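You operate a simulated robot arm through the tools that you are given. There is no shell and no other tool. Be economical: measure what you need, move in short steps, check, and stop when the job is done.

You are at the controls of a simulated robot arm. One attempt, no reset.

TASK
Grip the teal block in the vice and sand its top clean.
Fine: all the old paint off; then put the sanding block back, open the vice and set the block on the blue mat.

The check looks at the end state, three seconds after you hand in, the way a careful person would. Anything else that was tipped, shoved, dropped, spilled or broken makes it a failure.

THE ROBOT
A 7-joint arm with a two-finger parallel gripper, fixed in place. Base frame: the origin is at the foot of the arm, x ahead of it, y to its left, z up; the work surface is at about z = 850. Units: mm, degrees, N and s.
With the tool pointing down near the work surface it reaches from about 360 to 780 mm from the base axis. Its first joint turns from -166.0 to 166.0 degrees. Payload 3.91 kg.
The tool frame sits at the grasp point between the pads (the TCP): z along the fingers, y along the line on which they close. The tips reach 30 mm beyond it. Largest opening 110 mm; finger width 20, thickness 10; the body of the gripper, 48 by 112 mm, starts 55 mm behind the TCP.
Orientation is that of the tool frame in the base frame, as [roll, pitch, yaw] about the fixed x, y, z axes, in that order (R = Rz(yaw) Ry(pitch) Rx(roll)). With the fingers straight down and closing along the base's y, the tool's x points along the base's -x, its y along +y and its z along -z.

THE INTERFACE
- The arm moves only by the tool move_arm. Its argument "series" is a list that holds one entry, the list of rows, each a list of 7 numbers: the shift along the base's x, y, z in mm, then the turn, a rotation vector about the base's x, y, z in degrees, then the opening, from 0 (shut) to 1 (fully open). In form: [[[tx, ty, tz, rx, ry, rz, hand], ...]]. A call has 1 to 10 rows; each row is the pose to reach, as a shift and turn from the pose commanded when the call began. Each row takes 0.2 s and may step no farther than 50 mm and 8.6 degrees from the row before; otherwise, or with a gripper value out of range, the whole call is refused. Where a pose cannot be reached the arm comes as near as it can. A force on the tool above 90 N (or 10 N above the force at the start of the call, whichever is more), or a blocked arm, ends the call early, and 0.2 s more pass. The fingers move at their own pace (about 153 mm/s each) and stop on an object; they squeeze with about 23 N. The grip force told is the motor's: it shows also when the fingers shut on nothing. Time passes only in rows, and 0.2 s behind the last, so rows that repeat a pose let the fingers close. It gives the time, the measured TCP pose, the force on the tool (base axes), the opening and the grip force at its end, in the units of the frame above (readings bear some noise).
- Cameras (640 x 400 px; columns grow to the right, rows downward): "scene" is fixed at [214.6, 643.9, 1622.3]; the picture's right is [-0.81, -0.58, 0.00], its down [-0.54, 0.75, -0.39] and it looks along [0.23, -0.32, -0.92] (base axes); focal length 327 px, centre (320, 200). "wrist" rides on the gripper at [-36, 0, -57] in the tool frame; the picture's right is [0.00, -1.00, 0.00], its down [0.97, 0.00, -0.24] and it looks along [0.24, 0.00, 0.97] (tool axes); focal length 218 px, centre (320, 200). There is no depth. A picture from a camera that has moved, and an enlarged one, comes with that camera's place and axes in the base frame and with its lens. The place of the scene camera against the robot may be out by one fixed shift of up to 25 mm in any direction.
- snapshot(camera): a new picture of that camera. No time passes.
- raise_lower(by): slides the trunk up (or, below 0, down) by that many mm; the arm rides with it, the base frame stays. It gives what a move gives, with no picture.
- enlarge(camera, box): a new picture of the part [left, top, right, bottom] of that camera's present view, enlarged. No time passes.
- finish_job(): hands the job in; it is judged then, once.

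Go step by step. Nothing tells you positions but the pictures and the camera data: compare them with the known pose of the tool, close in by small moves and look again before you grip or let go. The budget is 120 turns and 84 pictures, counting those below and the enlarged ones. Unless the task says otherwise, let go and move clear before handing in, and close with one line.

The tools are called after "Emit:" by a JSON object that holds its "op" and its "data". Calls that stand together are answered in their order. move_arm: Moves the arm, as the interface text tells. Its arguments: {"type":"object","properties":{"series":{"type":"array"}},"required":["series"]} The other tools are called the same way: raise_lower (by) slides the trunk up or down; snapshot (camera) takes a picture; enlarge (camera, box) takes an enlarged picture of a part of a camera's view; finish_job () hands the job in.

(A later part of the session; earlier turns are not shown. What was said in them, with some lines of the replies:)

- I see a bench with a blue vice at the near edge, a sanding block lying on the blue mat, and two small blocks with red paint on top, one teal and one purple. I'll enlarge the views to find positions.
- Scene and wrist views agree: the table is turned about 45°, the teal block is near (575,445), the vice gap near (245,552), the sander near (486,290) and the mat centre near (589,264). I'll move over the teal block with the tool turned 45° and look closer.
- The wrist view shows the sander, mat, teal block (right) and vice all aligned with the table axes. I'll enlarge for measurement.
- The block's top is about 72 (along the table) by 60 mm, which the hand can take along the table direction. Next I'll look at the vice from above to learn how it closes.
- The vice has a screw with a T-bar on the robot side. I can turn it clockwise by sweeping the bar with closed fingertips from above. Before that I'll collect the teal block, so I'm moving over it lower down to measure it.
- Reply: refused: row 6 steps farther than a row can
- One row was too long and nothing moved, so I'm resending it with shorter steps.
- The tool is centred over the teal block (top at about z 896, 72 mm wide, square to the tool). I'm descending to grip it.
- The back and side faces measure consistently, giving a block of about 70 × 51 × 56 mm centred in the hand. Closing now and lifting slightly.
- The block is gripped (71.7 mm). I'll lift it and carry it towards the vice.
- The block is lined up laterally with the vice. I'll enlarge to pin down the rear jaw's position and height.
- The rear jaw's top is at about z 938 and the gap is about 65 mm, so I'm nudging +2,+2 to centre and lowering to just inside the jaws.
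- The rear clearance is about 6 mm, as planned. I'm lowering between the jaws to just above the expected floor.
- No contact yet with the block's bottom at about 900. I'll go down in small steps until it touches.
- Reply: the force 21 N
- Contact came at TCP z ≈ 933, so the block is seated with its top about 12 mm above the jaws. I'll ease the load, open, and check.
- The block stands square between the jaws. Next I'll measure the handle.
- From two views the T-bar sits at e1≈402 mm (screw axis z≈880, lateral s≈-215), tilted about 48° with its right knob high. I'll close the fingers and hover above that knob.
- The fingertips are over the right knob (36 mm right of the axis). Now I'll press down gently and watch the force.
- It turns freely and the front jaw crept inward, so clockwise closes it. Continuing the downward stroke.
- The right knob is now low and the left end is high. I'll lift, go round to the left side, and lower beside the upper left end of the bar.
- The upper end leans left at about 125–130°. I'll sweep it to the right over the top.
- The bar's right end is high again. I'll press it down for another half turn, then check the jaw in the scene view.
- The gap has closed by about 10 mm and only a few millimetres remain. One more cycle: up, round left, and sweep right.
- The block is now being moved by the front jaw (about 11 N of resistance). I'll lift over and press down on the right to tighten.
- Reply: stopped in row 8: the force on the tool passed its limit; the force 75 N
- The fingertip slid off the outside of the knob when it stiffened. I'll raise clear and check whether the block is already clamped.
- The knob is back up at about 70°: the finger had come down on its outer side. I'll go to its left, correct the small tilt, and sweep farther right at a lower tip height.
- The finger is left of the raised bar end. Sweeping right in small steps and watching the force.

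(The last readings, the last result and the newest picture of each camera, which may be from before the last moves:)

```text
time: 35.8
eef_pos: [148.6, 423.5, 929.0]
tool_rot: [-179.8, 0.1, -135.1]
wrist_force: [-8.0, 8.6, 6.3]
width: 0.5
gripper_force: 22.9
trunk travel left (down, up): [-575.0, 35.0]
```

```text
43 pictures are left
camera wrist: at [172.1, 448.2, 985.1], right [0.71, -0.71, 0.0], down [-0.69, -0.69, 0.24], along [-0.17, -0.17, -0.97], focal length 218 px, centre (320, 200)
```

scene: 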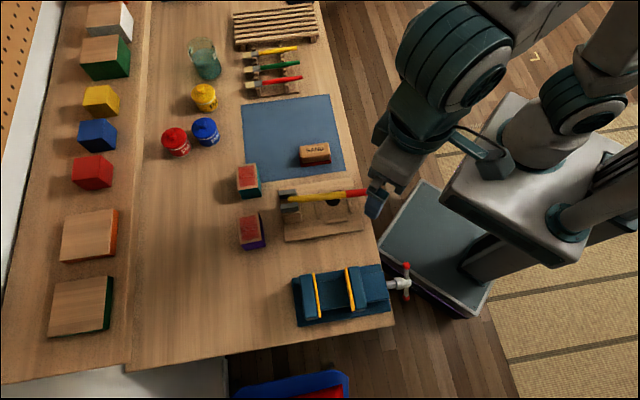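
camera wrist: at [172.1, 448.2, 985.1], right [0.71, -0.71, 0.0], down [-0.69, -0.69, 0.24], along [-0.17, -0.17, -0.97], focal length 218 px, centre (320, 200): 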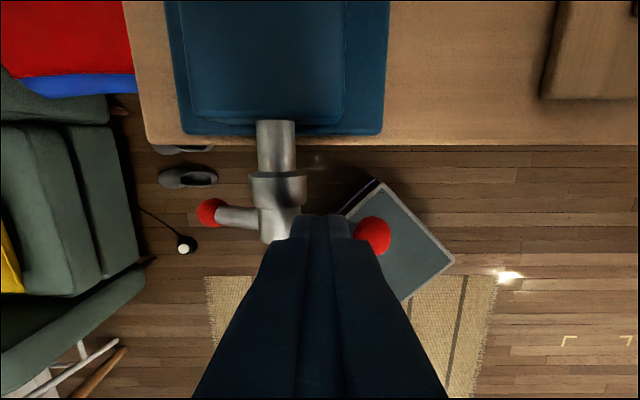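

The bar is at about 20–25°, with the reaction in the right direction. Now I'll press straight down from here to tighten.

Emit:
{"op": "move_arm", "data": {"series": [[[4, -4, 0, 0, 0, 0, 0], [7, -7, -4, 0, 0, 0, 0], [7, -7, -9, 0, 0, 0, 0], [7, -7, -14, 0, 0, 0, 0], [7, -7, -19, 0, 0, 0, 0], [7, -7, -24, 0, 0, 0, 0], [7, -7, -29, 0, 0, 0, 0], [7, -7, -34, 0, 0, 0, 0]]]}}

Emit:
{"op": "snapshot", "data": {"camera": "wrist"}}

Emit:
{"op": "enlarge", "data": {"camera": "scene", "box": [300, 262, 364, 322]}}

```text
time: 37.6
eef_pos: [154.3, 414.8, 897.3]
tool_rot: [-179.9, 0.2, -135.0]
wrist_force: [3.9, 3.0, 41.0]
width: 0.0
gripper_force: 22.7
trunk travel left (down, up): [-575.0, 35.0]
```

```text
42 pictures are left
camera wrist: at [179.4, 439.9, 952.9], right [0.71, -0.71, 0.0], down [-0.69, -0.69, 0.24], along [-0.17, -0.17, -0.97], focal length 218 px, centre (320, 200)
```

wrist: 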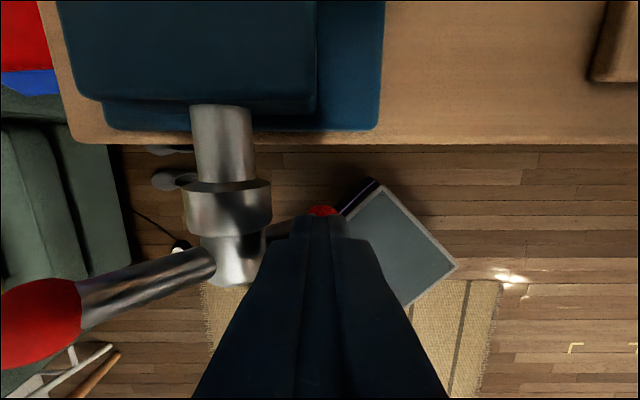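

```text
6.67 times, centred on (332, 292) of scene
camera zoom: at [214.6, 643.9, 1622.3], right [-0.81, -0.58, 0.0], down [-0.54, 0.75, -0.39], along [0.23, -0.32, -0.92], focal length 2180 px, centre (240, -413)
```

zoom: 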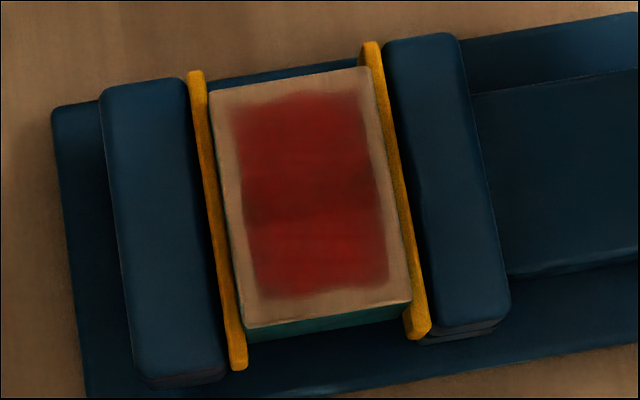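

The resistance has risen to 41 N and the block touches both pads. I'll press a little further to clamp it firmly.

Emit:
{"op": "move_arm", "data": {"series": [[[0, 0, -4, 0, 0, 0, 0], [0, 0, -8, 0, 0, 0, 0], [0, 0, -12, 0, 0, 0, 0], [0, 0, -16, 0, 0, 0, 0]]]}}

Emit:
{"op": "snapshot", "data": {"camera": "wrist"}}

```text
time: 38.6
eef_pos: [154.2, 413.3, 879.8]
tool_rot: [-179.7, 0.0, -135.0]
wrist_force: [6.4, -8.7, 30.4]
width: 0.0
gripper_force: 22.7
trunk travel left (down, up): [-575.0, 35.0]
```

```text
40 pictures are left
camera wrist: at [179.8, 437.6, 935.4], right [0.71, -0.71, 0.0], down [-0.69, -0.69, 0.24], along [-0.17, -0.17, -0.97], focal length 218 px, centre (320, 200)
```

wrist: 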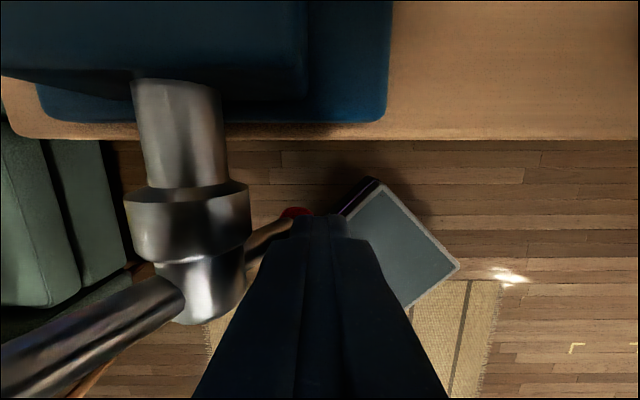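

The bar still turned under about 30–40 N. I'll do one more sweep from the left to find out whether it is really tight.

Emit:
{"op": "move_arm", "data": {"series": [[[3, -3, 5, 0, 0, 0, 0], [3, -3, 50, 0, 0, 0, 0], [3, -3, 98, 0, 0, 0, 0], [-22, 22, 100, 0, 0, 0, 0], [-46, 46, 100, 0, 0, 0, 0], [-70, 70, 100, 0, 0, 0, 0], [-70, 70, 70, 0, 0, 0, 0], [-70, 70, 50, 0, 0, 0, 0], [-70, 70, 50, 0, 0, 0, 0]]]}}

Emit:
{"op": "snapshot", "data": {"camera": "wrist"}}

```text
time: 40.6
eef_pos: [85.1, 485.3, 928.9]
tool_rot: [-179.7, 0.0, -135.0]
wrist_force: [0.2, -0.4, -0.2]
width: 0.0
gripper_force: 23.0
trunk travel left (down, up): [-575.0, 35.0]
```

```text
39 pictures are left
camera wrist: at [109.9, 510.3, 985.1], right [0.71, -0.71, 0.0], down [-0.69, -0.69, 0.24], along [-0.17, -0.17, -0.97], focal length 218 px, centre (320, 200)
```

wrist: 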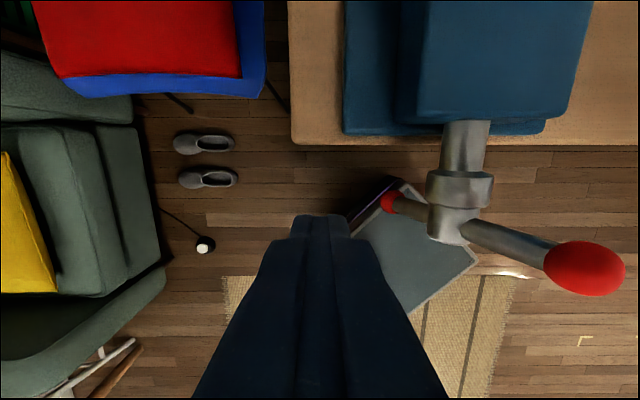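

The bar is now at about +35° with the right end high, so it may have sprung back. I'll check the jaw and the block.

Emit:
{"op": "enlarge", "data": {"camera": "scene", "box": [300, 262, 364, 322]}}

```text
6.67 times, centred on (332, 292) of scene
camera zoom: at [214.6, 643.9, 1622.3], right [-0.81, -0.58, 0.0], down [-0.54, 0.75, -0.39], along [0.23, -0.32, -0.92], focal length 2180 px, centre (240, -413)
```

zoom: 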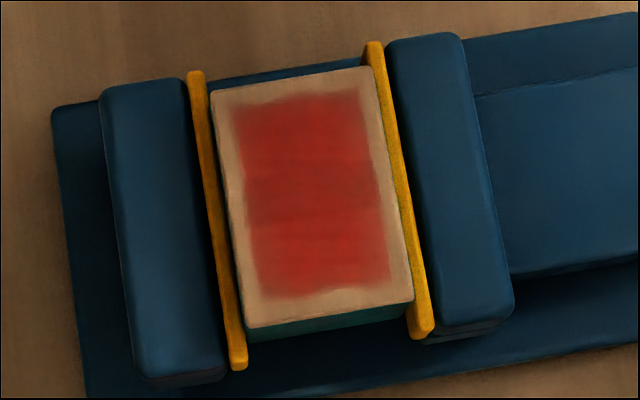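

The pads are against the block and there's some elastic spring-back in the screw. I'll lift away and check that the handle stays put.

Emit:
{"op": "move_arm", "data": {"series": [[[0, 0, 40, 0, 0, 0, 0.2], [20, 0, 80, 0, 0, 0, 0.6], [60, -12, 100, 0, 0, 0, 1], [105, -26, 110, 0, 0, 0, 1], [150, -40, 110, 0, 0, 0, 1], [195, -54, 110, 0, 0, 0, 1], [240, -68, 110, 0, 0, 0, 1], [285, -82, 110, 0, 0, 0, 1], [320, -96, 110, 0, 0, 0, 1]]]}}

Emit:
{"op": "enlarge", "data": {"camera": "scene", "box": [296, 245, 424, 325]}}

Emit:
{"op": "snapshot", "data": {"camera": "wrist"}}

```text
time: 42.6
eef_pos: [405.1, 388.9, 1039.4]
tool_rot: [-179.9, 0.0, -135.0]
wrist_force: [0.7, 0.0, -0.3]
width: 109.9
gripper_force: 0.1
trunk travel left (down, up): [-575.0, 35.0]
```

```text
5.00 times, centred on (360, 285) of scene
camera zoom: at [214.6, 643.9, 1622.3], right [-0.81, -0.58, 0.0], down [-0.54, 0.75, -0.39], along [0.23, -0.32, -0.92], focal length 1635 px, centre (120, -225)
```

zoom: 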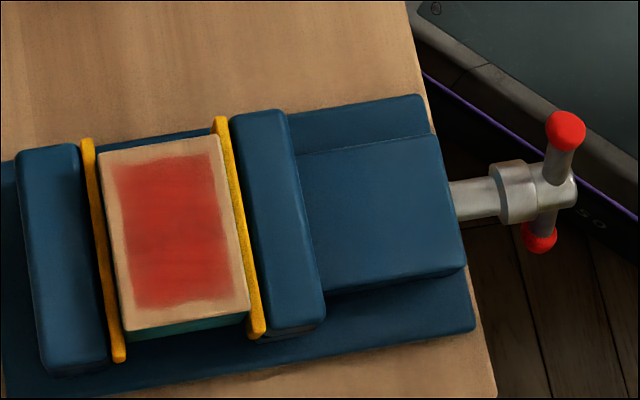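

```text
36 pictures are left
camera wrist: at [430.3, 414.0, 1095.3], right [0.71, -0.71, 0.0], down [-0.69, -0.69, 0.24], along [-0.17, -0.17, -0.97], focal length 218 px, centre (320, 200)
```

wrist: 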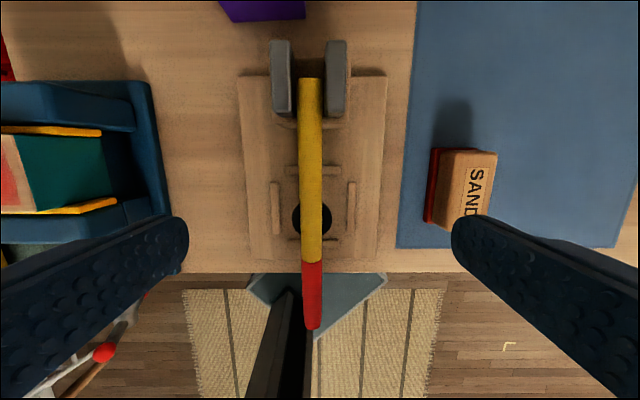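

The handle sits at about 70°, and the pads are still against the block. Now I'll fetch the sander, centred near (502,280), starting by hovering over it.

Emit:
{"op": "move_arm", "data": {"series": [[[30, -34, 0, 0, 0, 0, 0.9], [60, -68, 0, 0, 0, 0, 0.8], [90, -101, -20, 0, 0, 0, 0.8], [97, -109, -50, 0, 0, 0, 0.8], [97, -109, -50, 0, 0, 0, 0.8]]]}}

Emit:
{"op": "snapshot", "data": {"camera": "wrist"}}

```text
time: 43.8
eef_pos: [502.7, 279.8, 990.2]
tool_rot: [-179.8, 0.0, -135.0]
wrist_force: [-0.4, 0.1, 0.7]
width: 88.0
gripper_force: 0.1
trunk travel left (down, up): [-575.0, 35.0]
```

```text
35 pictures are left
camera wrist: at [526.6, 305.8, 1045.4], right [0.71, -0.71, 0.0], down [-0.69, -0.69, 0.24], along [-0.17, -0.17, -0.97], focal length 218 px, centre (320, 200)
```

wrist: 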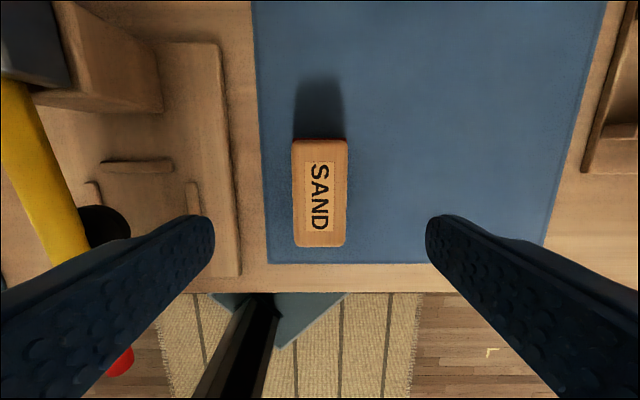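

The sander is centred under the tool (about 80 × 42 mm). I'm descending so the tips stay above its red pad, then gripping.

Emit:
{"op": "move_arm", "data": {"series": [[[0, 0, -40, 0, 0, 0, 0.8], [0, 0, -80, 0, 0, 0, 0.8], [0, 0, -95, 0, 0, 0, 0.8], [0, 0, -95, 0, 0, 0, 0.8]]]}}

Emit:
{"op": "snapshot", "data": {"camera": "wrist"}}

```text
time: 44.8
eef_pos: [501.1, 279.0, 892.9]
tool_rot: [-179.8, 0.1, -135.0]
wrist_force: [-0.7, -0.1, 0.8]
width: 88.3
gripper_force: 0.0
trunk travel left (down, up): [-575.0, 35.0]
```

```text
34 pictures are left
camera wrist: at [526.4, 305.3, 950.0], right [0.71, -0.71, 0.0], down [-0.69, -0.69, 0.24], along [-0.17, -0.17, -0.97], focal length 218 px, centre (320, 200)
```

wrist: 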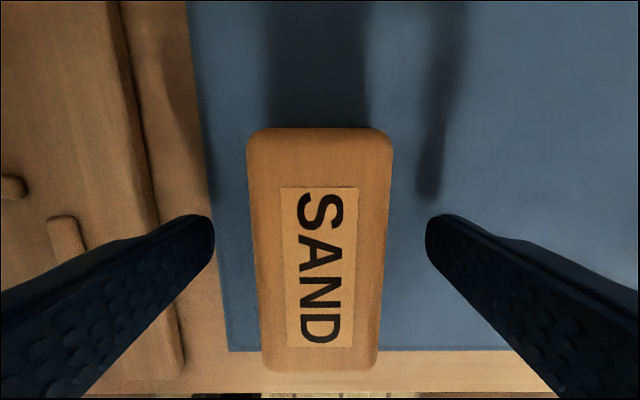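

The sander's top is at about z 883, giving roughly 20 mm of finger overlap. Gripping now.

Emit:
{"op": "move_arm", "data": {"series": [[[0, 0, 0, 0, 0, 0, 0.3], [0, 0, 0, 0, 0, 0, 0.2], [0, 0, 0, 0, 0, 0, 0.2], [0, 0, 40, 0, 0, 0, 0.2], [0, 0, 85, 0, 0, 0, 0.2], [0, 0, 130, 0, 0, 0, 0.2], [0, 0, 130, 0, 0, 0, 0.2]]]}}

Emit:
{"op": "snapshot", "data": {"camera": "wrist"}}

```text
time: 46.4
eef_pos: [502.1, 279.4, 1024.8]
tool_rot: [-179.8, 0.0, -135.0]
wrist_force: [0.1, -0.2, -0.9]
width: 39.4
gripper_force: 23.0
trunk travel left (down, up): [-575.0, 35.0]
```

```text
33 pictures are left
camera wrist: at [526.9, 305.5, 1080.5], right [0.71, -0.71, 0.0], down [-0.69, -0.69, 0.24], along [-0.17, -0.17, -0.97], focal length 218 px, centre (320, 200)
```

wrist: 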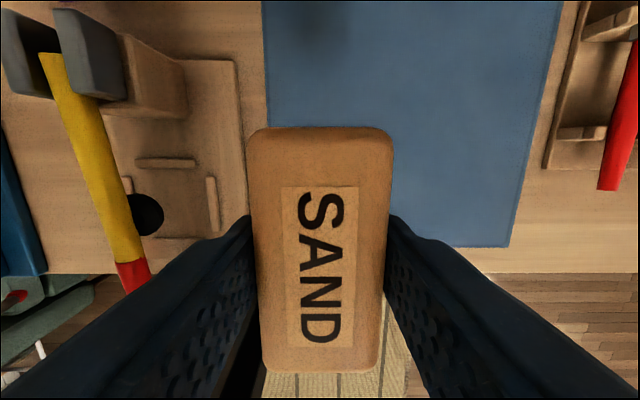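

The sander is held firmly. I'll carry it over the vice.

Emit:
{"op": "move_arm", "data": {"series": [[[0, 0, 20, 0, 0, 0, 0.2], [-30, 35, 25, 0, 0, 0, 0.2], [-60, 69, 25, 0, 0, 0, 0.2], [-90, 104, 25, 0, 0, 0, 0.2], [-120, 139, 25, 0, 0, 0, 0.2], [-150, 174, 25, 0, 0, 0, 0.2], [-180, 209, 25, 0, 0, 0, 0.2], [-208, 242, 25, 0, 0, 0, 0.2], [-233, 271, 25, 0, 0, 0, 0.2], [-233, 271, 25, 0, 0, 0, 0.2]]]}}

Emit:
{"op": "snapshot", "data": {"camera": "wrist"}}

```text
time: 48.6
eef_pos: [269.2, 550.6, 1050.7]
tool_rot: [-179.8, 0.0, -135.0]
wrist_force: [0.2, -0.1, -0.6]
width: 39.7
gripper_force: 22.7
trunk travel left (down, up): [-575.0, 35.0]
```

```text
32 pictures are left
camera wrist: at [294.6, 576.6, 1105.7], right [0.71, -0.71, 0.0], down [-0.69, -0.69, 0.24], along [-0.17, -0.17, -0.97], focal length 218 px, centre (320, 200)
```

wrist: 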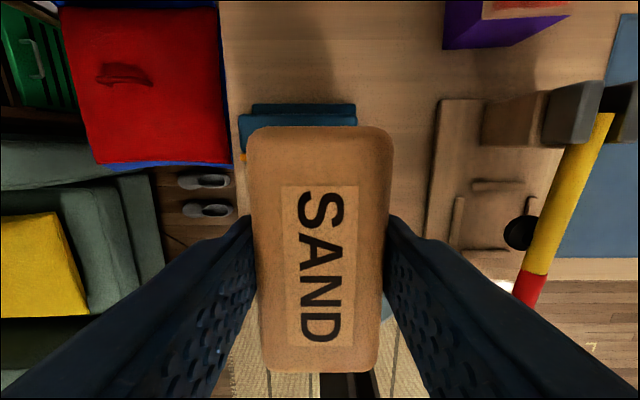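

The sander is over the right half of the block. Now lowering to contact.

Emit:
{"op": "move_arm", "data": {"series": [[[0, 0, -25, 0, 0, 0, 0.2], [0, 0, -45, 0, 0, 0, 0.2], [0, 0, -52, 0, 0, 0, 0.2], [0, 0, -54, 0, 0, 0, 0.2], [0, 0, -56, 0, 0, 0, 0.2], [0, 0, -56, 0, 0, 0, 0.2]]]}}

```text
time: 50.0
eef_pos: [268.9, 550.7, 995.4]
tool_rot: [-179.9, 0.2, -134.9]
wrist_force: [2.7, 1.8, 23.0]
width: 39.7
gripper_force: 22.7
trunk travel left (down, up): [-575.0, 35.0]
```

Contact at 23 N. I'll make some strokes along e1, the direction the jaws confine.

Emit:
{"op": "move_arm", "data": {"series": [[[7, 7, 0, 0, 0, 0, 0.2], [12, 12, 0, 0, 0, 0, 0.2], [4, 4, 0, 0, 0, 0, 0.2], [-5, -5, 0, 0, 0, 0, 0.2], [-12, -12, 0, 0, 0, 0, 0.2], [-4, -4, 0, 0, 0, 0, 0.2], [5, 5, 0, 0, 0, 0, 0.2], [12, 12, 0, 0, 0, 0, 0.2], [5, 5, 0, 0, 0, 0, 0.2], [0, 0, 0, 0, 0, 0, 0.2]]]}}

Emit:
{"op": "move_arm", "data": {"series": [[[0, 0, 10, 0, 0, 0, 0.2], [0, 0, 50, 0, 0, 0, 0.2], [-20, -20, 60, 0, 0, 0, 0.2], [-50, -50, 60, 0, 0, 0, 0.2], [-70, -70, 60, 0, 0, 0, 0.2], [-70, -70, 60, 0, 0, 0, 0.2]]]}}

Emit:
{"op": "snapshot", "data": {"camera": "wrist"}}

```text
time: 52.2
eef_pos: [270.9, 550.4, 996.5]
tool_rot: [-179.9, 0.4, -135.2]
wrist_force: [10.4, 8.4, 30.0]
width: 39.5
gripper_force: 23.3
trunk travel left (down, up): [-575.0, 35.0]
```

```text
time: 53.6
eef_pos: [198.8, 481.6, 1052.8]
tool_rot: [-179.9, 0.0, -135.0]
wrist_force: [0.0, -0.2, -1.4]
width: 39.6
gripper_force: 22.9
trunk travel left (down, up): [-575.0, 35.0]
```

```text
31 pictures are left
camera wrist: at [224.1, 506.4, 1109.4], right [0.71, -0.71, 0.0], down [-0.69, -0.69, 0.24], along [-0.17, -0.17, -0.97], focal length 218 px, centre (320, 200)
```

wrist: 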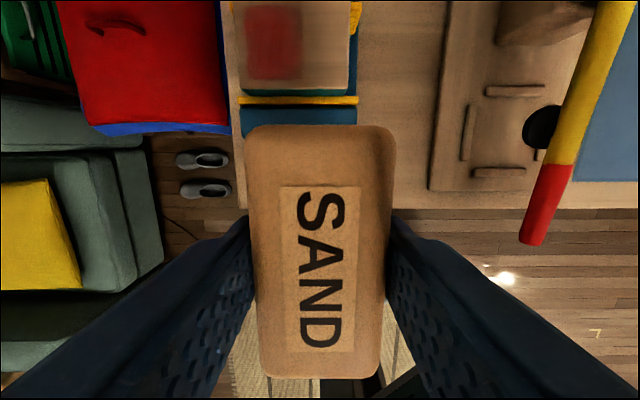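

Sanding works, and the right half is nearly clean. I'll check in the scene view that the block hasn't shifted.

Emit:
{"op": "enlarge", "data": {"camera": "scene", "box": [300, 262, 364, 322]}}

```text
6.67 times, centred on (332, 292) of scene
camera zoom: at [214.6, 643.9, 1622.3], right [-0.81, -0.58, 0.0], down [-0.54, 0.75, -0.39], along [0.23, -0.32, -0.92], focal length 2180 px, centre (240, -413)
```

zoom: 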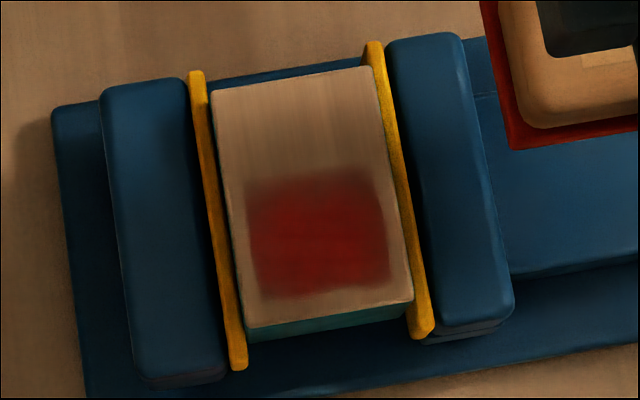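

The block hasn't moved. I'll sand the remaining part with passes at offsets of about -2, -14 and -24 mm.

Emit:
{"op": "move_arm", "data": {"series": [[[25, 30, 0, 0, 0, 0, 0.2], [50, 62, 0, 0, 0, 0, 0.2], [58, 82, 0, 0, 0, 0, 0.2], [58, 82, -40, 0, 0, 0, 0.2], [58, 82, -56, 0, 0, 0, 0.2], [58, 82, -60, 0, 0, 0, 0.2], [66, 90, -60, 0, 0, 0, 0.2], [58, 82, -60, 0, 0, 0, 0.2], [46, 70, -60, 0, 0, 0, 0.2], [58, 82, -60, 0, 0, 0, 0.2]]]}}

Emit:
{"op": "move_arm", "data": {"series": [[[8, 8, 0, 0, 0, 0, 0.2], [0, 0, 0, 0, 0, 0, 0.2], [-12, -12, 0, 0, 0, 0, 0.2], [0, 0, 0, 0, 0, 0, 0.2], [0, 0, 10, 0, 0, 0, 0.2], [-9, 9, 10, 0, 0, 0, 0.2], [-9, 9, 4, 0, 0, 0, 0.2], [-9, 9, 0, 0, 0, 0, 0.2], [-1, 17, 0, 0, 0, 0, 0.2], [-9, 9, 0, 0, 0, 0, 0.2]]]}}

Emit:
{"op": "move_arm", "data": {"series": [[[-12, -12, 0, 0, 0, 0, 0.2], [0, 0, 0, 0, 0, 0, 0.2], [8, 8, 0, 0, 0, 0, 0.2], [0, 0, 0, 0, 0, 0, 0.2], [-12, -12, 0, 0, 0, 0, 0.2], [0, 0, 0, 0, 0, 0, 0.2], [0, 0, 10, 0, 0, 0, 0.2], [-7, 7, 10, 0, 0, 0, 0.2], [-7, 7, 4, 0, 0, 0, 0.2], [-7, 7, 0, 0, 0, 0, 0.2]]]}}

Emit:
{"op": "move_arm", "data": {"series": [[[-12, -12, 0, 0, 0, 0, 0.2], [0, 0, 0, 0, 0, 0, 0.2], [8, 8, 0, 0, 0, 0, 0.2], [0, 0, 0, 0, 0, 0, 0.2], [-12, -12, 0, 0, 0, 0, 0.2], [0, 0, 0, 0, 0, 0, 0.2], [8, 8, 0, 0, 0, 0, 0.2], [0, 0, 0, 0, 0, 0, 0.2]]]}}

Emit:
{"op": "move_arm", "data": {"series": [[[0, 0, 10, 0, 0, 0, 0.2], [0, 0, 50, 0, 0, 0, 0.2], [-20, -20, 60, 0, 0, 0, 0.2], [-50, -50, 60, 0, 0, 0, 0.2], [-80, -80, 60, 0, 0, 0, 0.2], [-80, -80, 60, 0, 0, 0, 0.2]]]}}

Emit:
{"op": "snapshot", "data": {"camera": "wrist"}}

Emit:
{"op": "enlarge", "data": {"camera": "scene", "box": [300, 262, 364, 322]}}

```text
time: 55.8
eef_pos: [251.5, 561.7, 995.6]
tool_rot: [-179.9, 0.1, -134.9]
wrist_force: [-6.8, -7.7, 29.3]
width: 39.6
gripper_force: 22.8
trunk travel left (down, up): [-575.0, 35.0]
```

```text
time: 58.0
eef_pos: [247.3, 572.6, 994.9]
tool_rot: [-179.9, 0.3, -135.1]
wrist_force: [4.2, 6.0, 21.8]
width: 39.6
gripper_force: 22.9
trunk travel left (down, up): [-575.0, 35.0]
```

```text
time: 60.2
eef_pos: [241.4, 578.9, 995.4]
tool_rot: [-179.9, 0.3, -135.0]
wrist_force: [1.5, -1.0, 16.0]
width: 39.7
gripper_force: 22.9
trunk travel left (down, up): [-575.0, 35.0]
```

```text
time: 62.0
eef_pos: [243.1, 579.3, 995.4]
tool_rot: [-179.9, 0.4, -135.1]
wrist_force: [4.7, 10.3, 25.9]
width: 39.7
gripper_force: 23.2
trunk travel left (down, up): [-575.0, 35.0]
```

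```text
time: 63.4
eef_pos: [161.6, 500.4, 1052.7]
tool_rot: [-179.8, 0.0, -135.0]
wrist_force: [0.2, 0.5, -0.5]
width: 39.6
gripper_force: 23.6
trunk travel left (down, up): [-575.0, 35.0]
```

```text
29 pictures are left
camera wrist: at [186.1, 525.7, 1108.7], right [0.71, -0.71, 0.0], down [-0.69, -0.69, 0.24], along [-0.17, -0.17, -0.97], focal length 218 px, centre (320, 200)
```

wrist: 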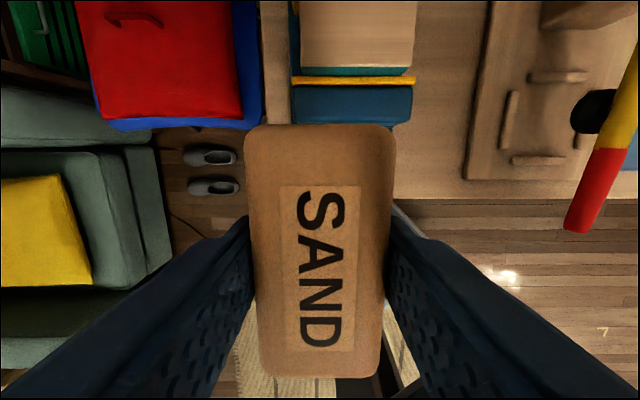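

```text
6.67 times, centred on (332, 292) of scene
camera zoom: at [214.6, 643.9, 1622.3], right [-0.81, -0.58, 0.0], down [-0.54, 0.75, -0.39], along [0.23, -0.32, -0.92], focal length 2180 px, centre (240, -413)
```

zoom: 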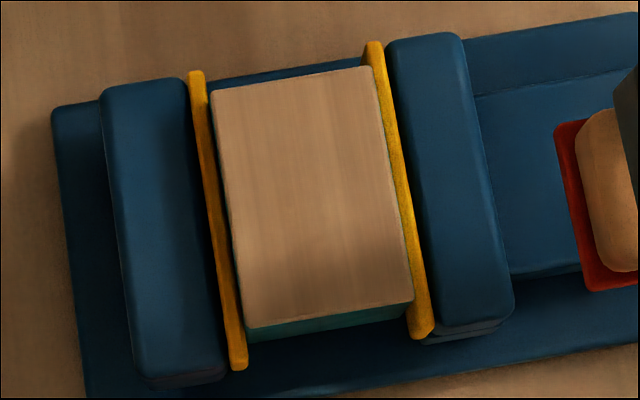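

The top is clean. Now I'll take the sander back to where it was on the mat.

Emit:
{"op": "move_arm", "data": {"series": [[[36, -23, 0, 0, 0, 0, 0.2], [74, -48, 0, 0, 0, 0, 0.2], [112, -73, 0, 0, 0, 0, 0.2], [150, -98, 0, 0, 0, 0, 0.2], [188, -122, 0, 0, 0, 0, 0.2], [226, -147, 0, 0, 0, 0, 0.2], [264, -172, 0, 0, 0, 0, 0.2], [302, -197, 0, 0, 0, 0, 0.2], [340, -221, -10, 0, 0, 0, 0.2], [340, -221, -40, 0, 0, 0, 0.2]]]}}

Emit:
{"op": "move_arm", "data": {"series": [[[0, 0, -40, 0, 0, 0, 0.2], [0, 0, -80, 0, 0, 0, 0.2], [0, 0, -108, 0, 0, 0, 0.2], [0, 0, -108, 0, 0, 0, 0.2]]]}}

Emit:
{"op": "snapshot", "data": {"camera": "wrist"}}

```text
time: 65.6
eef_pos: [501.1, 278.0, 1013.4]
tool_rot: [-179.8, 0.0, -134.9]
wrist_force: [-0.4, -0.7, -0.9]
width: 39.4
gripper_force: 22.8
trunk travel left (down, up): [-575.0, 35.0]
```

```text
time: 66.6
eef_pos: [499.9, 278.2, 905.2]
tool_rot: [-179.8, -0.1, -135.0]
wrist_force: [-0.6, 0.3, -1.1]
width: 39.6
gripper_force: 22.6
trunk travel left (down, up): [-575.0, 35.0]
```

```text
27 pictures are left
camera wrist: at [525.8, 303.0, 961.4], right [0.71, -0.71, 0.0], down [-0.69, -0.69, 0.24], along [-0.17, -0.17, -0.97], focal length 218 px, centre (320, 200)
```

wrist: 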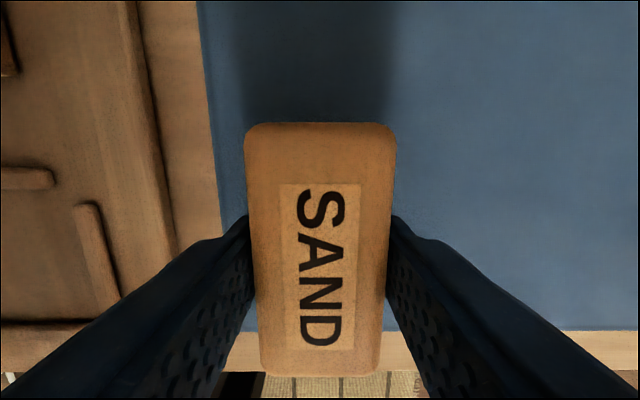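

It's over its old place. I'll lower it the last ~11 mm, release and rise.

Emit:
{"op": "move_arm", "data": {"series": [[[1.5, 1, -5, 0, 0, 0, 0.2], [1.5, 1, -8, 0, 0, 0, 0.2], [1.5, 1, -10, 0, 0, 0, 0.2], [1.5, 1, -10, 0, 0, 0, 0.2]]]}}

```text
time: 67.6
eef_pos: [502.3, 278.8, 895.3]
tool_rot: [-179.8, 0.1, -135.0]
wrist_force: [-1.0, -0.1, -1.1]
width: 39.5
gripper_force: 23.2
trunk travel left (down, up): [-575.0, 35.0]
```

Emit:
{"op": "move_arm", "data": {"series": [[[0, 0, -1.5, 0, 0, 0, 0.2], [0, 0, -3, 0, 0, 0, 0.2], [0, 0, -3, 0, 0, 0, 0.2]]]}}

```text
time: 68.4
eef_pos: [503.0, 278.5, 892.2]
tool_rot: [-179.7, 0.0, -135.0]
wrist_force: [0.3, 0.1, -0.2]
width: 39.7
gripper_force: 22.6
trunk travel left (down, up): [-575.0, 35.0]
```

Emit:
{"op": "move_arm", "data": {"series": [[[0, 0, -1, 0, 0, 0, 0.2], [0, 0, -2, 0, 0, 0, 0.2], [0, 0, -2, 0, 0, 0, 0.2]]]}}

```text
time: 69.2
eef_pos: [501.3, 279.2, 892.5]
tool_rot: [-179.8, 0.2, -135.0]
wrist_force: [1.6, -0.3, 18.7]
width: 39.5
gripper_force: 22.9
trunk travel left (down, up): [-575.0, 35.0]
```

The sander is resting on the mat (19 N). I'll ease off, open and lift.

Emit:
{"op": "move_arm", "data": {"series": [[[0, 0, 1.5, 0, 0, 0, 0.2], [0, 0, 1.5, 0, 0, 0, 0.5], [0, 0, 1.5, 0, 0, 0, 0.7], [0, 0, 1.5, 0, 0, 0, 0.7], [0, 0, 45, 0, 0, 0, 0.7], [0, 0, 90, 0, 0, 0, 0.7], [0, 0, 120, 0, 0, 0, 0.7]]]}}

Emit:
{"op": "snapshot", "data": {"camera": "wrist"}}

```text
time: 70.8
eef_pos: [502.9, 279.9, 1010.4]
tool_rot: [-179.8, 0.0, -135.1]
wrist_force: [0.3, -0.4, 0.7]
width: 76.9
gripper_force: 0.0
trunk travel left (down, up): [-575.0, 35.0]
```

```text
26 pictures are left
camera wrist: at [527.5, 305.1, 1066.3], right [0.71, -0.71, 0.0], down [-0.69, -0.69, 0.24], along [-0.17, -0.17, -0.97], focal length 218 px, centre (320, 200)
```

wrist: 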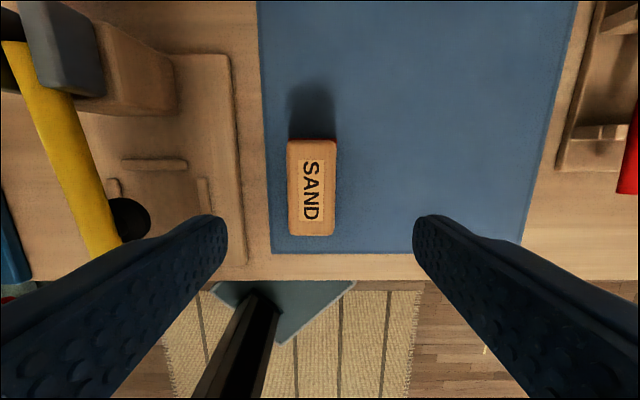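

The sander is back in its spot. Now I'll go to the right side of the vice handle with fingers closed, ready to turn it anticlockwise.

Emit:
{"op": "move_arm", "data": {"series": [[[-10, 4, 30, 0, 0, 0, 0.7], [-52, 18, 35, 0, 0, 0, 0.4], [-98, 35, 35, 0, 0, 0, 0], [-144, 51, 35, 0, 0, 0, 0], [-190, 68, 35, 0, 0, 0, 0], [-236, 84, 35, 0, 0, 0, 0], [-282, 100, 30, 0, 0, 0, 0], [-328, 117, 20, 0, 0, 0, 0], [-328, 117, -20, 0, 0, 0, 0], [-328, 117, -20, 0, 0, 0, 0]]]}}

Emit:
{"op": "snapshot", "data": {"camera": "wrist"}}

```text
time: 73.0
eef_pos: [173.0, 396.2, 990.0]
tool_rot: [-179.7, 0.1, -135.1]
wrist_force: [0.1, 0.2, 0.4]
width: 0.0
gripper_force: 23.9
trunk travel left (down, up): [-575.0, 35.0]
```

```text
25 pictures are left
camera wrist: at [198.2, 422.1, 1046.1], right [0.71, -0.71, 0.0], down [-0.69, -0.69, 0.24], along [-0.17, -0.17, -0.97], focal length 218 px, centre (320, 200)
```

wrist: 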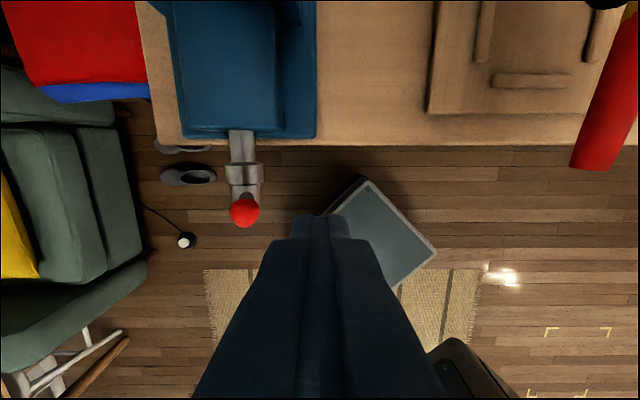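

The handle has stayed at about 70°. I'll lower beside it and sweep left to loosen.

Emit:
{"op": "move_arm", "data": {"series": [[[0, 0, -35, 0, 0, 0, 0], [0, 0, -60, 0, 0, 0, 0], [-10, 10, -61, 0, 0, 0, 0], [-19, 19, -61, 0, 0, 0, 0], [-27, 27, -61, 0, 0, 0, 0], [-35, 35, -61, 0, 0, 0, 0], [-42, 42, -61, 0, 0, 0, 0], [-49, 49, -61, 0, 0, 0, 0], [-56, 56, -61, 0, 0, 0, 0]]]}}

Emit:
{"op": "snapshot", "data": {"camera": "wrist"}}

```text
time: 75.0
eef_pos: [117.2, 454.2, 928.9]
tool_rot: [-179.7, -0.1, -135.0]
wrist_force: [0.1, -0.6, 0.1]
width: 0.1
gripper_force: 23.0
trunk travel left (down, up): [-575.0, 35.0]
```

```text
24 pictures are left
camera wrist: at [142.3, 477.9, 985.1], right [0.71, -0.71, 0.0], down [-0.69, -0.69, 0.24], along [-0.17, -0.17, -0.97], focal length 218 px, centre (320, 200)
```

wrist: 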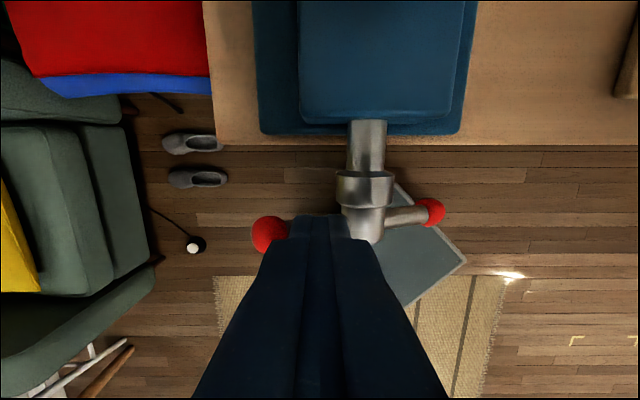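

The bar's left end is slightly high. Pressing it down from here continues the anticlockwise turn.

Emit:
{"op": "move_arm", "data": {"series": [[[-5, 5, 0, 0, 0, 0, 0], [-9, 9, -3, 0, 0, 0, 0], [-9, 9, -10, 0, 0, 0, 0], [-9, 9, -18, 0, 0, 0, 0], [-9, 9, -27, 0, 0, 0, 0], [-9, 9, -36, 0, 0, 0, 0], [-9, 9, -46, 0, 0, 0, 0]]]}}

Emit:
{"op": "move_arm", "data": {"series": [[[0, 0, 48, 0, 0, 0, 0], [0, 0, 96, 0, 0, 0, 0], [24, -24, 104, 0, 0, 0, 0], [48, -48, 104, 0, 0, 0, 0], [69, -69, 104, 0, 0, 0, 0], [69, -69, 104, 0, 0, 0, 0]]]}}

Emit:
{"op": "snapshot", "data": {"camera": "wrist"}}

Emit:
{"op": "enlarge", "data": {"camera": "scene", "box": [296, 245, 424, 325]}}

```text
time: 76.6
eef_pos: [109.8, 461.5, 882.9]
tool_rot: [-179.7, 0.0, -135.0]
wrist_force: [0.0, 0.6, -0.3]
width: 0.1
gripper_force: 23.2
trunk travel left (down, up): [-575.0, 35.0]
```

```text
time: 78.0
eef_pos: [180.0, 391.6, 986.7]
tool_rot: [-179.9, 0.0, -135.0]
wrist_force: [0.0, -0.1, 0.6]
width: 0.0
gripper_force: 23.1
trunk travel left (down, up): [-575.0, 35.0]
```

```text
23 pictures are left
camera wrist: at [203.3, 417.5, 1043.5], right [0.71, -0.71, 0.0], down [-0.69, -0.69, 0.24], along [-0.17, -0.17, -0.97], focal length 218 px, centre (320, 200)
```

wrist: 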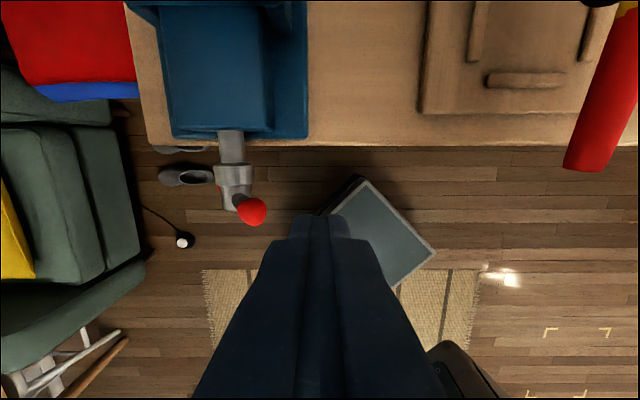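

```text
5.00 times, centred on (360, 285) of scene
camera zoom: at [214.6, 643.9, 1622.3], right [-0.81, -0.58, 0.0], down [-0.54, 0.75, -0.39], along [0.23, -0.32, -0.92], focal length 1635 px, centre (120, -225)
```

zoom: 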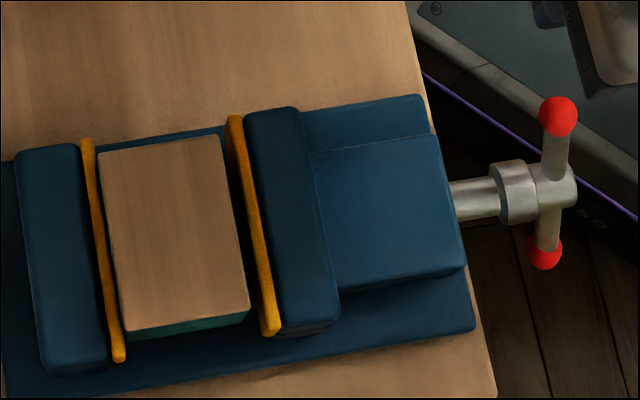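

The jaw has opened by about 6 mm and the block is free. I'll do one more cycle to bring it back to roughly the starting opening.

Emit:
{"op": "move_arm", "data": {"series": [[[0, 0, -35, 0, 0, 0, 0], [0, 0, -57, 0, 0, 0, 0], [-10, 10, -58, 0, 0, 0, 0], [-20, 20, -58, 0, 0, 0, 0], [-30, 30, -58, 0, 0, 0, 0], [-39, 39, -58, 0, 0, 0, 0], [-47, 47, -58, 0, 0, 0, 0], [-55, 55, -58, 0, 0, 0, 0], [-62, 62, -58, 0, 0, 0, 0]]]}}

Emit:
{"op": "move_arm", "data": {"series": [[[-5, 5, 0, 0, 0, 0, 0], [-9, 9, -3, 0, 0, 0, 0], [-9, 9, -10, 0, 0, 0, 0], [-9, 9, -18, 0, 0, 0, 0], [-9, 9, -27, 0, 0, 0, 0], [-9, 9, -36, 0, 0, 0, 0], [-9, 9, -46, 0, 0, 0, 0]]]}}

Emit:
{"op": "move_arm", "data": {"series": [[[0, 0, 48, 0, 0, 0, 0], [0, 0, 96, 0, 0, 0, 0], [20, 12, 140, 0, 0, 0, 0.2], [50, 36, 165, 0, 0, 0, 0.5], [85, 60, 170, 0, 0, 0, 0.9], [120, 80, 170, 0, 0, 0, 1], [147, 97, 170, 0, 0, 0, 1], [147, 97, 170, 0, 0, 0, 1]]]}}

Emit:
{"op": "snapshot", "data": {"camera": "wrist"}}

```text
time: 80.0
eef_pos: [117.3, 449.7, 931.4]
tool_rot: [179.9, 0.3, -135.2]
wrist_force: [-0.3, -0.8, 1.1]
width: 0.0
gripper_force: 23.1
trunk travel left (down, up): [-575.0, 35.0]
```

```text
time: 81.6
eef_pos: [108.2, 463.0, 882.7]
tool_rot: [-179.8, 0.0, -135.0]
wrist_force: [0.0, -0.2, 0.1]
width: 0.1
gripper_force: 23.1
trunk travel left (down, up): [-575.0, 35.0]
```

```text
time: 83.4
eef_pos: [252.8, 560.0, 1054.2]
tool_rot: [-179.8, 0.0, -134.9]
wrist_force: [-0.3, -0.1, -0.4]
width: 110.0
gripper_force: 0.1
trunk travel left (down, up): [-575.0, 35.0]
```

```text
21 pictures are left
camera wrist: at [278.1, 585.6, 1109.8], right [0.71, -0.71, 0.0], down [-0.69, -0.69, 0.24], along [-0.17, -0.17, -0.97], focal length 218 px, centre (320, 200)
```

wrist: 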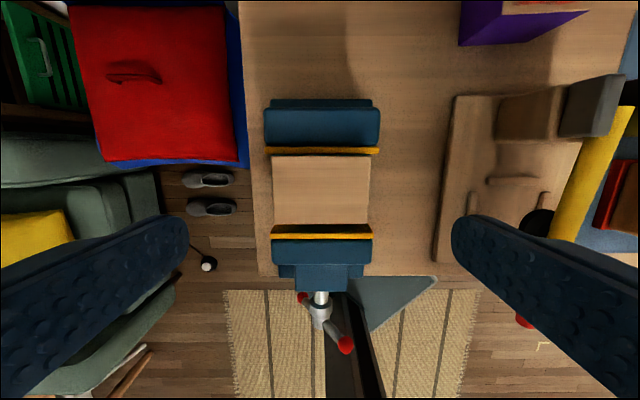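

The vice is open about as at the start, and the block stays against the rear pad. I'll zoom in on the block's top for paint and position.

Emit:
{"op": "enlarge", "data": {"camera": "wrist", "box": [256, 145, 384, 225]}}

```text
5.00 times, centred on (320, 185) of wrist
camera zoom: at [278.1, 585.6, 1109.8], right [0.71, -0.71, 0.0], down [-0.69, -0.69, 0.24], along [-0.17, -0.17, -0.97], focal length 1091 px, centre (320, 275)
```

zoom: 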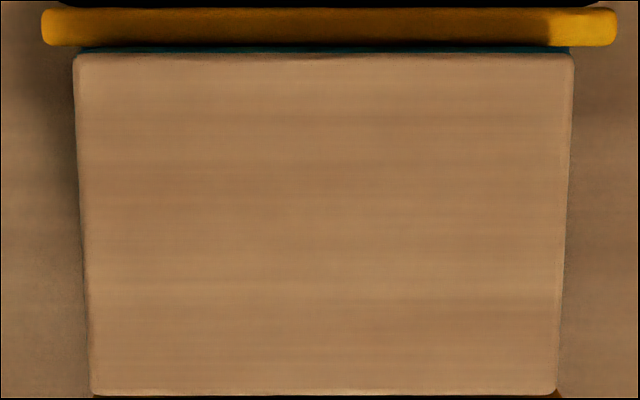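

The top is fully clean. I'm descending, centred, to grip the block.

Emit:
{"op": "move_arm", "data": {"series": [[[2.5, 2, -40, 0, 0, 0, 0.95], [2.5, 2, -80, 0, 0, 0, 0.95], [2.5, 2, -110, 0, 0, 0, 0.95], [2.5, 2, -120, 0, 0, 0, 0.95], [2.5, 2, -120, 0, 0, 0, 0.95], [2.5, 2, -120, 0, 0, 0, 0.4], [2.5, 2, -120, 0, 0, 0, 0.4], [2.5, 2, -120, 0, 0, 0, 0.4]]]}}

```text
time: 85.2
eef_pos: [256.8, 560.9, 933.0]
tool_rot: [-179.8, 0.1, -134.9]
wrist_force: [-0.3, -0.3, -0.7]
width: 71.7
gripper_force: 22.9
trunk travel left (down, up): [-575.0, 35.0]
```

Gripped. I'll lift it straight out and carry it to the middle of the mat, clear of the sander.

Emit:
{"op": "move_arm", "data": {"series": [[[-1.5, -1.5, 10, 0, 0, 0, 0.4], [-2, -2, 50, 0, 0, 0, 0.4], [-2, -2, 95, 0, 0, 0, 0.4], [-2, -2, 135, 0, 0, 0, 0.4], [33, -29, 137, 0, 0, 0, 0.4], [71, -58, 137, 0, 0, 0, 0.4], [109, -87, 137, 0, 0, 0, 0.4], [147, -116, 137, 0, 0, 0, 0.4], [185, -145, 137, 0, 0, 0, 0.4], [223, -174, 137, 0, 0, 0, 0.4]]]}}

Emit:
{"op": "move_arm", "data": {"series": [[[38, -29, 0, 0, 0, 0, 0.4], [76, -58, 0, 0, 0, 0, 0.4], [114, -87, 0, 0, 0, 0, 0.4], [152, -116, 0, 0, 0, 0, 0.4], [164, -125, -20, 0, 0, 0, 0.4], [164, -125, -60, 0, 0, 0, 0.4], [164, -125, -100, 0, 0, 0, 0.4], [164, -125, -100, 0, 0, 0, 0.4]]]}}

Emit:
{"op": "snapshot", "data": {"camera": "wrist"}}

Emit:
{"op": "snapshot", "data": {"camera": "scene"}}

```text
time: 87.4
eef_pos: [479.9, 387.0, 1070.4]
tool_rot: [-179.9, 0.0, -135.0]
wrist_force: [1.2, -0.1, -0.1]
width: 71.8
gripper_force: 23.5
trunk travel left (down, up): [-575.0, 35.0]
```

```text
time: 89.2
eef_pos: [644.8, 262.2, 970.2]
tool_rot: [-179.7, 0.1, -135.0]
wrist_force: [0.3, 0.3, -1.1]
width: 71.8
gripper_force: 23.2
trunk travel left (down, up): [-575.0, 35.0]
```

```text
19 pictures are left
camera wrist: at [668.6, 288.6, 1026.9], right [0.71, -0.71, 0.0], down [-0.69, -0.69, 0.24], along [-0.17, -0.17, -0.97], focal length 218 px, centre (320, 200)
```

wrist: 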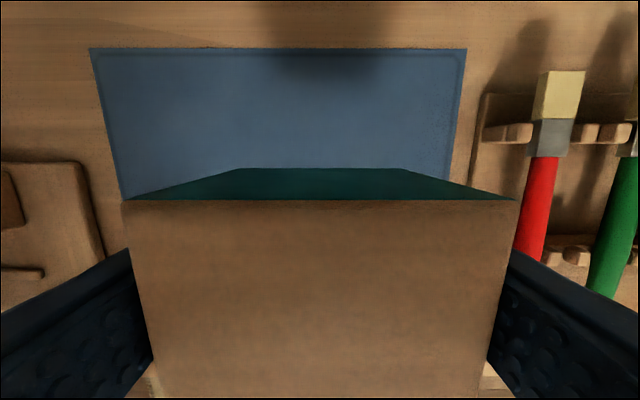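

```text
18 pictures are left
```

scene: 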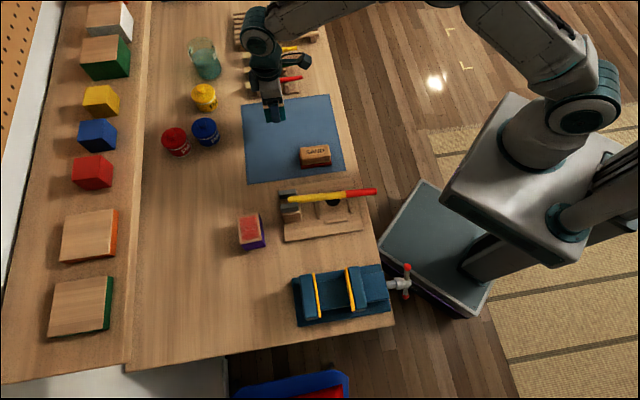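

The block is over the mat, clear of the sander and everything else is in place. Lowering now.

Emit:
{"op": "move_arm", "data": {"series": [[[0, 0, -40, 0, 0, 0, 0.4], [0, 0, -70, 0, 0, 0, 0.4], [0, 0, -77, 0, 0, 0, 0.4], [0, 0, -80, 0, 0, 0, 0.4], [0, 0, -80, 0, 0, 0, 0.4]]]}}

```text
time: 90.4
eef_pos: [642.9, 261.9, 890.1]
tool_rot: [-179.7, 0.0, -135.0]
wrist_force: [-0.5, 0.6, -1.4]
width: 71.5
gripper_force: 23.1
trunk travel left (down, up): [-575.0, 35.0]
```

Emit:
{"op": "move_arm", "data": {"series": [[[0, 0, -1, 0, 0, 0, 0.4], [0, 0, -2, 0, 0, 0, 0.4], [0, 0, -2, 0, 0, 0, 0.4]]]}}

```text
time: 91.2
eef_pos: [643.6, 263.4, 889.3]
tool_rot: [-179.9, -0.1, -135.0]
wrist_force: [0.9, -0.1, -1.1]
width: 71.9
gripper_force: 23.0
trunk travel left (down, up): [-575.0, 35.0]
```

Still no contact, so a little lower.

Emit:
{"op": "move_arm", "data": {"series": [[[0, 0, -1, 0, 0, 0, 0.4], [0, 0, -2, 0, 0, 0, 0.4], [0, 0, -2, 0, 0, 0, 0.4]]]}}

```text
time: 92.0
eef_pos: [642.9, 262.7, 886.7]
tool_rot: [-179.8, 0.1, -135.0]
wrist_force: [0.7, -0.5, 6.9]
width: 72.0
gripper_force: 23.2
trunk travel left (down, up): [-575.0, 35.0]
```

The block has touched down (7 N). I'll release it and rise clear.

Emit:
{"op": "move_arm", "data": {"series": [[[0, 0, 0.5, 0, 0, 0, 0.5], [0, 0, 0.5, 0, 0, 0, 0.85], [0, 0, 0.5, 0, 0, 0, 0.85], [0, 0, 40, 0, 0, 0, 0.85], [0, 0, 85, 0, 0, 0, 0.85], [0, 0, 130, 0, 0, 0, 0.85], [-20, 20, 170, 0, 0, 0, 0.85], [-50, 50, 190, 0, 0, 0, 0.85], [-80, 80, 200, 0, 0, 0, 0.85]]]}}

Emit:
{"op": "snapshot", "data": {"camera": "wrist"}}

Emit:
{"op": "enlarge", "data": {"camera": "scene", "box": [200, 60, 424, 330]}}

```text
time: 94.0
eef_pos: [562.8, 343.0, 1086.7]
tool_rot: [-179.8, 0.0, -134.9]
wrist_force: [-0.1, 0.2, 0.6]
width: 93.4
gripper_force: 0.0
trunk travel left (down, up): [-575.0, 35.0]
```

```text
17 pictures are left
camera wrist: at [587.6, 369.7, 1142.7], right [0.71, -0.71, 0.0], down [-0.69, -0.69, 0.24], along [-0.17, -0.17, -0.97], focal length 218 px, centre (320, 200)
```

wrist: 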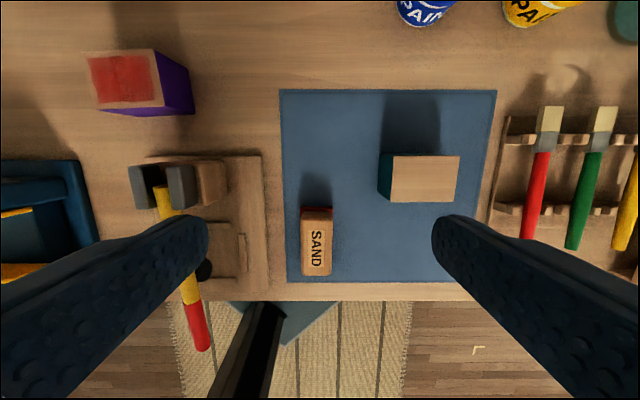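

```text
1.48 times, centred on (312, 195) of scene
camera zoom: at [214.6, 643.9, 1622.3], right [-0.81, -0.58, 0.0], down [-0.54, 0.75, -0.39], along [0.23, -0.32, -0.92], focal length 484 px, centre (332, 207)
```

zoom: 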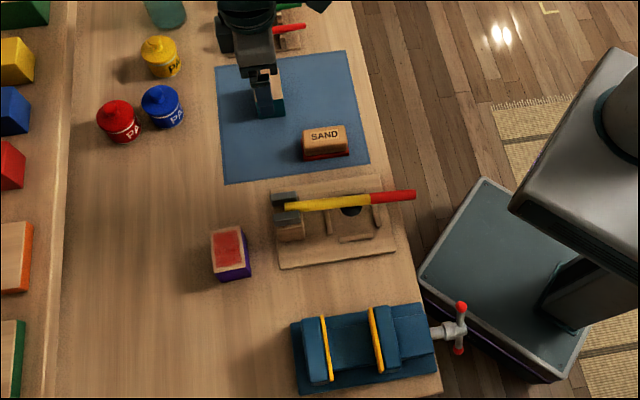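

The clean block and the sander both sit on the mat, the vice is open and empty, and nothing else has moved. Handing in.

Emit:
{"op": "finish_job", "data": {}}

```text
The job is handed in.
```

The teal block's top is sanded clean and the block is on the blue mat. The sanding block is back within about 5 mm of its original spot, and the vice is open.
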